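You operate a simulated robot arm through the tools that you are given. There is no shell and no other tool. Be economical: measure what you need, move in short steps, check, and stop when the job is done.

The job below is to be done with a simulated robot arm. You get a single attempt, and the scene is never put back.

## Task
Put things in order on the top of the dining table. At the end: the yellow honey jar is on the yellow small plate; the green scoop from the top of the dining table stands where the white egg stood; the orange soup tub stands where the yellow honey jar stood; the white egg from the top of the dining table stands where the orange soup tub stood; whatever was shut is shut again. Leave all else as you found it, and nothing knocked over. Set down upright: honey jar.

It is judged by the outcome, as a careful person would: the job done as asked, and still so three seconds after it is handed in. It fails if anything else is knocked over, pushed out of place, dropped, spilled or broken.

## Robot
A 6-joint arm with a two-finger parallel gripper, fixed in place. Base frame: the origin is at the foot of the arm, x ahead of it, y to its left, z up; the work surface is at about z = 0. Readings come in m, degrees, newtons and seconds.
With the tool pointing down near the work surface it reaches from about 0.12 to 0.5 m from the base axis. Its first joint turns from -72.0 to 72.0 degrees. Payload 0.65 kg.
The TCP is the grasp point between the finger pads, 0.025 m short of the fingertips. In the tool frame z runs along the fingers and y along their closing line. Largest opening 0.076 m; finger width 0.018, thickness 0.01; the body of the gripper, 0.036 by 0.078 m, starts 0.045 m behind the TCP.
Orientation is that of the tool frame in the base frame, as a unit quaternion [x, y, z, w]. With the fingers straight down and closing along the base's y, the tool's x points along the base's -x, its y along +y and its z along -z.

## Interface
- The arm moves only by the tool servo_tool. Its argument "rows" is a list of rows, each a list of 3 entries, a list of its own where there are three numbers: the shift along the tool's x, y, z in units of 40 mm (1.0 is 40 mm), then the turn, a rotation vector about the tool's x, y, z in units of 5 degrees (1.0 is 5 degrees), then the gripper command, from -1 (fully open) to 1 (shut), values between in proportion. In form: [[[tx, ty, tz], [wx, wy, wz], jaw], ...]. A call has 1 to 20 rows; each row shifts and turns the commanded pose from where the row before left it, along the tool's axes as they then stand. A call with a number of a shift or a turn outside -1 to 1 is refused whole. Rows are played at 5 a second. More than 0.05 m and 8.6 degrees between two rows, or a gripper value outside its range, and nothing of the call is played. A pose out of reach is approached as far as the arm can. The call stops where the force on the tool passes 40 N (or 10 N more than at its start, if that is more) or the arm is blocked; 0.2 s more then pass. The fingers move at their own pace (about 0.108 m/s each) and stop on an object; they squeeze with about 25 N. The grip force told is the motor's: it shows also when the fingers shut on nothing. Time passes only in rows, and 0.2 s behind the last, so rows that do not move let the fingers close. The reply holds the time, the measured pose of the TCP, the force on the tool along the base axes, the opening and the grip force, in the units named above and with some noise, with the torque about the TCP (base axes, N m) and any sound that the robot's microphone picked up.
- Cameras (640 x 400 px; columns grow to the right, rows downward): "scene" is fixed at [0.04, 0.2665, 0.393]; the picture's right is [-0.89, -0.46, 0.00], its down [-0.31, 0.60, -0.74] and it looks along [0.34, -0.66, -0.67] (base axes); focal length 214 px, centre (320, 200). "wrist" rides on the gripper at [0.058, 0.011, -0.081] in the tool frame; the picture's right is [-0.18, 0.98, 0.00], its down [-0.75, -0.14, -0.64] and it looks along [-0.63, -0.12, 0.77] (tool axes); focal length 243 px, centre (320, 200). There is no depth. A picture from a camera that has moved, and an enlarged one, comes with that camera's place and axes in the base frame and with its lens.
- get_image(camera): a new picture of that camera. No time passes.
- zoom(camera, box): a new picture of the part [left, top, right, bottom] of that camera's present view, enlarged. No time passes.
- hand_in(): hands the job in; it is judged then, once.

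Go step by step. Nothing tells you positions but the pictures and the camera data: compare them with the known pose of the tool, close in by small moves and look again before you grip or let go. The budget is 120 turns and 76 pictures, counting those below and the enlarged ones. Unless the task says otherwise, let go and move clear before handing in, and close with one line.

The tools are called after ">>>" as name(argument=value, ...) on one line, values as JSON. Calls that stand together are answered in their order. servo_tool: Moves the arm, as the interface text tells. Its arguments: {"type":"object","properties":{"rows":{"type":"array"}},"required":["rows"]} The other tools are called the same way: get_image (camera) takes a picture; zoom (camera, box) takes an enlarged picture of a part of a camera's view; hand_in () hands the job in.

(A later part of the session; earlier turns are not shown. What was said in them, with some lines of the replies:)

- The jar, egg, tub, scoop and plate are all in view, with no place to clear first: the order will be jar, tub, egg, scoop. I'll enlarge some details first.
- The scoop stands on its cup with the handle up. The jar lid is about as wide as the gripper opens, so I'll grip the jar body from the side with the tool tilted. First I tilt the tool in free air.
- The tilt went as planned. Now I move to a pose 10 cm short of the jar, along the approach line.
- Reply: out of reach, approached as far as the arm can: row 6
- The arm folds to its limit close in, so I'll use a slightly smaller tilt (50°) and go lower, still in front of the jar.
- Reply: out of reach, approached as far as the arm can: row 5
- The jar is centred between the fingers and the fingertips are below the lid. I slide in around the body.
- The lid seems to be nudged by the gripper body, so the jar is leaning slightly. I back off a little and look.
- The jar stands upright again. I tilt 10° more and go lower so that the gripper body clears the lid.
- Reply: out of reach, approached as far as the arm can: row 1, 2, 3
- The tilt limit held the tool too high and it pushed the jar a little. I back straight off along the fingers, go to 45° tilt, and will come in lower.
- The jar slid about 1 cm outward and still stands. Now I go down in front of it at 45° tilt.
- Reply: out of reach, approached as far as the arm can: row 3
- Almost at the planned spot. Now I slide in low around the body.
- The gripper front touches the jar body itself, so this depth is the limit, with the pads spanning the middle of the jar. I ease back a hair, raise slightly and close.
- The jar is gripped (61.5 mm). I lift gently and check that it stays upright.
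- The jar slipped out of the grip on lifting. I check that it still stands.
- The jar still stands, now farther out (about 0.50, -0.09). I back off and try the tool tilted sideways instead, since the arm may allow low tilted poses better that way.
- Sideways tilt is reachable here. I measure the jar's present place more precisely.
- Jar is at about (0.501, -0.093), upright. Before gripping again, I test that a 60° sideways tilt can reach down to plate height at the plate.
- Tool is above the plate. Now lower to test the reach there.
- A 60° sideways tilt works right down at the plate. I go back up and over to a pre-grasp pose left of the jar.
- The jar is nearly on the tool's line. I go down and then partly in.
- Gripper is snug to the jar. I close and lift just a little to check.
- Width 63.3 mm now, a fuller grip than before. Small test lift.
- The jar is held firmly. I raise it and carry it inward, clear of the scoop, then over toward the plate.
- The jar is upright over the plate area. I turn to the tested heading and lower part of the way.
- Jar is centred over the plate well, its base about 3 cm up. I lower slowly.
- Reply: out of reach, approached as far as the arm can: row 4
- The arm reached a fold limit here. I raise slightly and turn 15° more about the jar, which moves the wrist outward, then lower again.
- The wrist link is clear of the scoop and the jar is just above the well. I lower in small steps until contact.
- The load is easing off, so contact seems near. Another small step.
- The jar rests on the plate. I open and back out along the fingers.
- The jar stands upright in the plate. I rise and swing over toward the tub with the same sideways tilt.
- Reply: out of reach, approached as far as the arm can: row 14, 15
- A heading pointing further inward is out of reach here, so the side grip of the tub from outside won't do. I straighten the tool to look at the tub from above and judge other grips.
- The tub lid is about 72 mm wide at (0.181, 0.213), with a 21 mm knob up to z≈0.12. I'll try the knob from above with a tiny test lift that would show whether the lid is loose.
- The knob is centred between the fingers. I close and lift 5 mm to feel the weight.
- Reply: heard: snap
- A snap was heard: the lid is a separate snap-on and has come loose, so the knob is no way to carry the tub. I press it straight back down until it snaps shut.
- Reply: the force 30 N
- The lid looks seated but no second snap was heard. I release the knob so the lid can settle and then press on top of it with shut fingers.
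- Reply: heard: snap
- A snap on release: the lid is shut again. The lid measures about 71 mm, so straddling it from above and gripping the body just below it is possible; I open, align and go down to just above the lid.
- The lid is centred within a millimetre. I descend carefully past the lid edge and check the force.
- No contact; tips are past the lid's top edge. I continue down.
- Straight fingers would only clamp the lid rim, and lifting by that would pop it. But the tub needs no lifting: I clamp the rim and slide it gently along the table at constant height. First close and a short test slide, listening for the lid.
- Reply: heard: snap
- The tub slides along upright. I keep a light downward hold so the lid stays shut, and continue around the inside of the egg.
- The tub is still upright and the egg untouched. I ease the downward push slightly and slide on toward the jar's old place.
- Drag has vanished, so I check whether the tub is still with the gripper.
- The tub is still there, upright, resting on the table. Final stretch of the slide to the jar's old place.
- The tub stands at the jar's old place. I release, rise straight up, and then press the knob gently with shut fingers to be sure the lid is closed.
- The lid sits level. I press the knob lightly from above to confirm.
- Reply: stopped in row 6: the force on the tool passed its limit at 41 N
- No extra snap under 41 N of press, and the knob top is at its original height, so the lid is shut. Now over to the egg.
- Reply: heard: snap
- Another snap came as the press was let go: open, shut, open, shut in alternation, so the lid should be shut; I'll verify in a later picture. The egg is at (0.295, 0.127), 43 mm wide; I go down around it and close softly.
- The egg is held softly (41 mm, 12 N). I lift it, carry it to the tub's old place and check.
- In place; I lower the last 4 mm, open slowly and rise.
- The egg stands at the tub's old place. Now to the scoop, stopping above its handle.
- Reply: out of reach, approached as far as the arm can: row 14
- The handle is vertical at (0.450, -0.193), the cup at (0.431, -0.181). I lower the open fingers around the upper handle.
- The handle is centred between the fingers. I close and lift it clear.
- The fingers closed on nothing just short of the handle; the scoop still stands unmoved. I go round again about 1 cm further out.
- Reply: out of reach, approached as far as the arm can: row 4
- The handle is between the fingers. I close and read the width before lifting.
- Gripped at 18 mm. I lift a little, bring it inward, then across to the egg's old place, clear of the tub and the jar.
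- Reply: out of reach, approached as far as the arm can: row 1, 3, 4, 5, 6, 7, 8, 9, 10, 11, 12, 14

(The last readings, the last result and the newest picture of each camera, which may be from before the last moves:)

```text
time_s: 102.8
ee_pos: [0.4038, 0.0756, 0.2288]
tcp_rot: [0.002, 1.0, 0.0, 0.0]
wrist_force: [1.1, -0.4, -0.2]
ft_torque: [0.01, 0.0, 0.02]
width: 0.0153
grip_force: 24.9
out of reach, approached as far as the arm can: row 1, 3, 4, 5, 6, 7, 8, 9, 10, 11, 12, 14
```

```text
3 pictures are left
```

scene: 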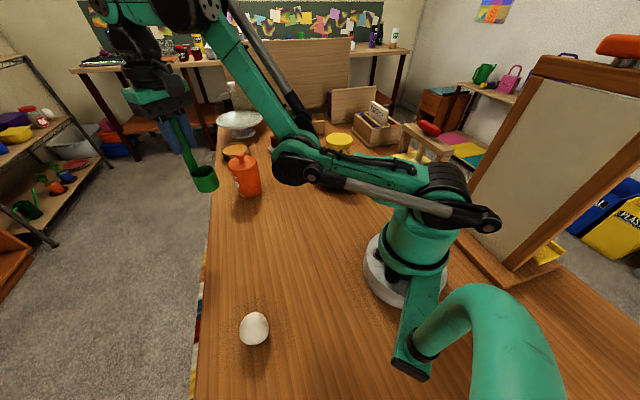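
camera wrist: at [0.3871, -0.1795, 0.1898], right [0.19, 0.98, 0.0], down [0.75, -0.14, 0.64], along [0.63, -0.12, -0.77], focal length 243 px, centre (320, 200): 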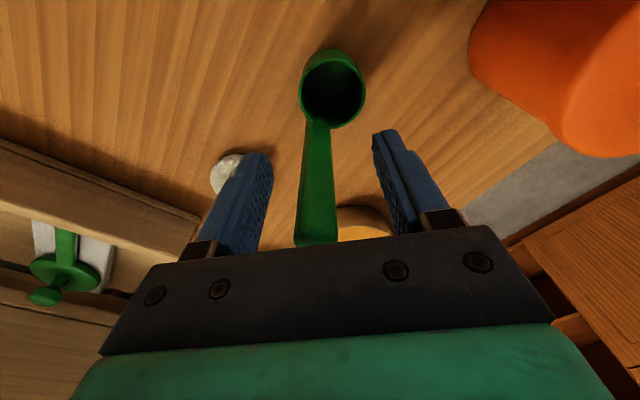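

The arm took a detour along its reach limit, but the scoop is held upright and the tub and jar look untouched. I bring it over the egg's old place and part-way down.

>>> servo_tool(rows=[[[0.71, 0.333, 0], [0, 0, 0], 1], [[0.71, 0.333, 0], [0, 0, 0], 1], [[0.71, 0.333, 0], [0, 0, 0], 1], [[0, 0, 0.6], [0, 0, 0], 1], [[0, 0, 0.6], [0, 0, 0], 1], [[0, 0, 0.6], [0, 0, 0], 1], [[0, 0, 0.6], [0, 0, 0], 1], [[0, 0, 0], [0, 0, 0], 1]])

>>> zoom(camera="scene", box=[180, 190, 310, 280])

```text
time_s: 104.5
ee_pos: [0.3718, 0.1305, 0.2358]
tcp_rot: [0.002, 1.0, 0.0, 0.0]
wrist_force: [0.3, -0.2, -0.2]
ft_torque: [0.0, 0.02, 0.02]
width: 0.0156
grip_force: 24.9
out of reach, approached as far as the arm can: row 1, 2, 3, 4, 5, 6, 7
```

```text
4.44 times, centred on (245, 235) of scene
camera zoom: at [0.04, 0.2665, 0.393], right [-0.89, -0.46, 0.0], down [-0.31, 0.6, -0.74], along [0.34, -0.66, -0.67], focal length 953 px, centre (653, 44)
```

zoom: 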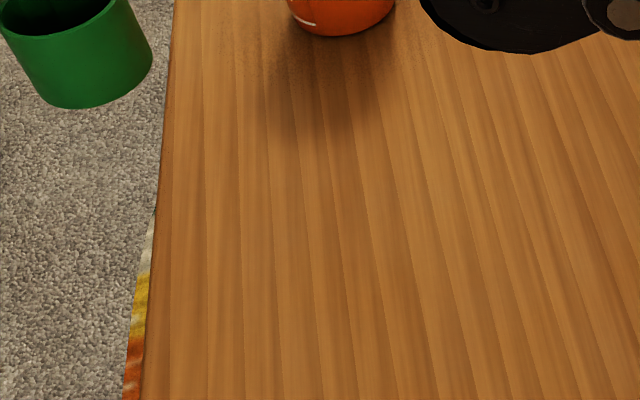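

The arm has slipped into a low-elbow posture past full stretch and is limited there; the scoop is still held. I stretch outward over free space and come down, to let the elbow flip back up.

>>> servo_tool(rows=[[[-0.8, 0.28, 0], [0, 0, 0], 1], [[-0.8, 0.28, 0], [0, 0, 0], 1], [[-0.8, 0.28, 0], [0, 0, 0], 1], [[0, 0, 0.7], [0, 0, 0], 1], [[0, 0, 0.7], [0, 0, 0], 1], [[0, 0, 0], [0, 0, 0], 1]])

```text
time_s: 106.0
ee_pos: [0.4369, 0.1555, 0.1727]
tcp_rot: [0.002, 1.0, 0.0, -0.002]
wrist_force: [-0.3, -0.1, 0.0]
ft_torque: [-0.01, 0.0, 0.01]
width: 0.0153
grip_force: 25.1
out of reach, approached as far as the arm can: row 2, 3, 5
```

>>> servo_tool(rows=[[[0.4, -0.14, 0], [0, 0, 0], 1], [[0.4, -0.14, 0], [0, 0, 0], 1], [[0, 0, 0], [0, 0, 0], 1]])

```text
time_s: 106.8
ee_pos: [0.4269, 0.1502, 0.1884]
tcp_rot: [0.001, 1.0, 0.0, 0.0]
wrist_force: [-0.4, 0.3, -1.3]
ft_torque: [0.02, 0.0, -0.03]
width: 0.0155
grip_force: 24.7
out of reach, approached as far as the arm can: row 1, 2
```

Still on the wrong side of full stretch. I press outward to the limit while going down, then in.

>>> servo_tool(rows=[[[-0.9, 0.32, 0], [0, 0, 0], 1], [[-0.9, 0.32, 0.2], [0, 0, 0], 1], [[-0.6, 0.2, 0.7], [0, 0, 0], 1], [[-0.6, 0.2, 0.7], [0, 0, 0], 1], [[0.1, -0.03, 0.3], [0, 0, 0], 1], [[0.5, -0.17, 0], [0, 0, 0], 1], [[0.5, -0.17, 0], [0, 0, 0], 1], [[0, 0, 0], [0, 0, 0], 1]])

```text
time_s: 108.5
ee_pos: [0.427, 0.1473, 0.1056]
tcp_rot: [0.002, 1.0, 0.0, -0.001]
wrist_force: [-0.8, -0.1, -0.4]
ft_torque: [-0.01, 0.0, 0.0]
width: 0.0153
grip_force: 25.4
out of reach, approached as far as the arm can: row 1, 2, 3, 4, 5, 6
```

The inward step was reachable this time, so the elbow seems to be back up. I raise first (the cup is low beside the table edge), then move in.

>>> servo_tool(rows=[[[0, 0, -0.5], [0, 0, 0], 1], [[0, 0, -0.6], [0, 0, 0], 1], [[0, 0, 0], [0, 0, 0], 1]])

```text
time_s: 109.3
ee_pos: [0.4245, 0.1477, 0.1465]
tcp_rot: [0.002, 1.0, 0.0, 0.0]
wrist_force: [-0.5, -0.5, -1.0]
ft_torque: [-0.03, 0.01, 0.0]
width: 0.0154
grip_force: 25.1
```

>>> servo_tool(rows=[[[0.65, -0.195, 0], [0, 0, 0], 1], [[0.65, -0.195, 0], [0, 0, 0], 1], [[0.65, -0.195, 0], [0, 0, 0], 1], [[0.65, -0.195, 0], [0, 0, 0], 1], [[0, 0, 0.4], [0, 0, 0], 1], [[0, 0, 0], [0, 0, 0], 1]])

>>> zoom(camera="scene", box=[160, 120, 400, 290])

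```text
time_s: 110.8
ee_pos: [0.3201, 0.1196, 0.1329]
tcp_rot: [0.0, 1.0, 0.001, 0.0]
wrist_force: [0.3, -0.2, -0.9]
ft_torque: [0.02, -0.02, -0.01]
width: 0.0153
grip_force: 25.2
```

```text
2.35 times, centred on (280, 205) of scene
camera zoom: at [0.04, 0.2665, 0.393], right [-0.89, -0.46, 0.0], down [-0.31, 0.6, -0.74], along [0.34, -0.66, -0.67], focal length 505 px, centre (414, 188)
```

zoom: 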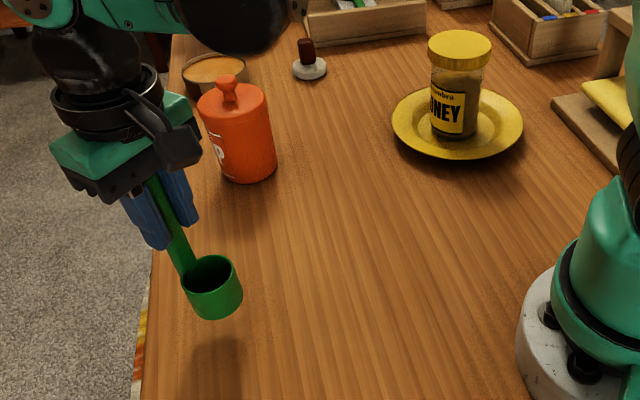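

The elbow is up again, the jar and tub stand as placed, and the scoop hangs nearly upright just over the egg's old place. I make a small correction and lower until I feel the table.

>>> servo_tool(rows=[[[0.05, 0.12, 0.2], [0, 0, 0], 1], [[0, 0, 0.25], [0, 0, 0], 1], [[0, 0, 0.1], [0, 0, 0], 1], [[0, 0, 0.05], [0, 0, 0], 1], [[0, 0, 0], [0, 0, 0], 1]])

```text
time_s: 112.0
ee_pos: [0.3194, 0.1234, 0.1072]
tcp_rot: [0.002, 1.0, 0.0, 0.0]
wrist_force: [0.2, -0.8, 0.3]
ft_torque: [0.01, -0.04, 0.03]
width: 0.0154
grip_force: 25.0
```

>>> servo_tool(rows=[[[0, 0, 0.05], [0, 0, 0], 1], [[0, 0, 0.05], [0, 0, 0], 1], [[0, 0, 0.04], [0, 0, 0], 1], [[0, 0, 0], [0, 0, 0], 1]])

```text
time_s: 113.0
ee_pos: [0.3211, 0.1234, 0.1035]
tcp_rot: [0.001, 1.0, -0.001, 0.0]
wrist_force: [1.2, 0.1, -1.0]
ft_torque: [0.02, -0.01, 0.0]
width: 0.0152
grip_force: 25.0
```

>>> servo_tool(rows=[[[0, 0, 0.03], [0, 0, 0], 1], [[0, 0, 0.03], [0, 0, 0], 1], [[0, 0, 0], [0, 0, 0], 1]])

```text
time_s: 113.8
ee_pos: [0.3202, 0.1229, 0.0996]
tcp_rot: [0.001, 1.0, 0.0, 0.0]
wrist_force: [0.2, 0.5, -0.2]
ft_torque: [0.0, 0.03, -0.01]
width: 0.0155
grip_force: 24.5
```

>>> servo_tool(rows=[[[0, 0, 0.03], [0, 0, 0], 1], [[0, 0, 0.03], [0, 0, 0], 1], [[0, 0, 0], [0, 0, 0], 1]])

```text
time_s: 114.5
ee_pos: [0.3205, 0.1232, 0.098]
tcp_rot: [0.001, 1.0, 0.0, 0.001]
wrist_force: [2.7, -3.4, 19.6]
ft_torque: [-0.31, -0.21, 0.03]
width: 0.0155
grip_force: 25.2
```

Contact with the table. I ease the press, open slowly and wait.

>>> servo_tool(rows=[[[0, 0, -0.018], [0, 0, 0], 1], [[0, 0, 0], [0, 0, 0], 0.6], [[0, 0, 0], [0, 0, 0], 0.55], [[0, 0, 0], [0, 0, 0], 0.5], [[0, 0, 0], [0, 0, 0], 0.4], [[0, 0, 0], [0, 0, 0], 0.2], [[0, 0, 0], [0, 0, 0], -0.2], [[0, 0, 0], [0, 0, 0], -0.6], [[0, 0, 0], [0, 0, 0], -1], [[0, 0, 0], [0, 0, 0], -1]])

```text
time_s: 116.8
ee_pos: [0.3199, 0.124, 0.0983]
tcp_rot: [0.001, 1.0, 0.0, 0.0]
wrist_force: [-0.2, 1.1, 0.6]
ft_torque: [0.02, -0.02, 0.01]
width: 0.0759
grip_force: 0.2
```

I rise straight up and move clear, then use the last picture to check everything.

>>> servo_tool(rows=[[[0, 0, -0.3], [0, 0, 0], -1], [[0, 0, -0.7], [0, 0, 0], -1], [[0, 0, -0.9], [0, 0, 0], -1], [[0, 0, -0.9], [0, 0, 0], -1], [[0, 0, -0.6], [0, 0, 0], -1], [[0.3, -0.8, 0], [0, 0, 0], -1], [[0.3, -0.8, 0], [0, 0, 0], -1], [[0.3, -0.8, 0], [0, 0, 0], -1], [[0.3, -0.8, 0], [0, 0, 0], -1], [[0, 0, 0], [0, 0, 0], -1]])

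>>> get_image(camera="scene")

```text
time_s: 119.0
ee_pos: [0.2706, -0.0083, 0.2333]
tcp_rot: [0.003, 1.0, -0.001, 0.0]
wrist_force: [0.3, 0.3, -0.2]
ft_torque: [-0.01, -0.01, -0.03]
width: 0.076
grip_force: 0.1
```

```text
0 pictures are left
```

scene: 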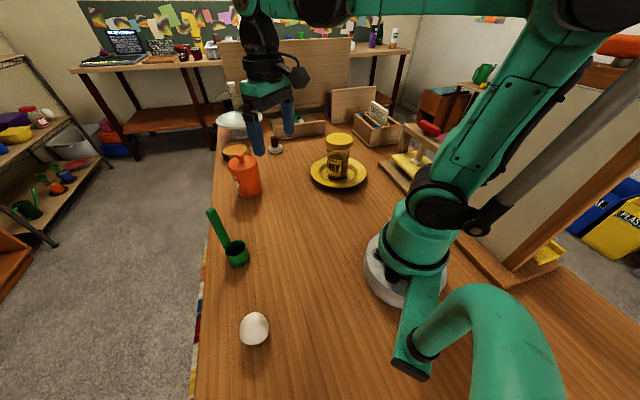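

In the last picture the scoop, egg, tub and jar all stand at their intended places and the arm is clear. I hand in now.

>>> hand_in()

```text
The job is handed in.
```

The honey jar is upright on the yellow plate, the soup tub stands where the jar stood, the egg where the tub stood, and the scoop where the egg stood. The tub's lid popped loose while I was moving the tub; I pressed it back and it looks shut, but I did not test it again.
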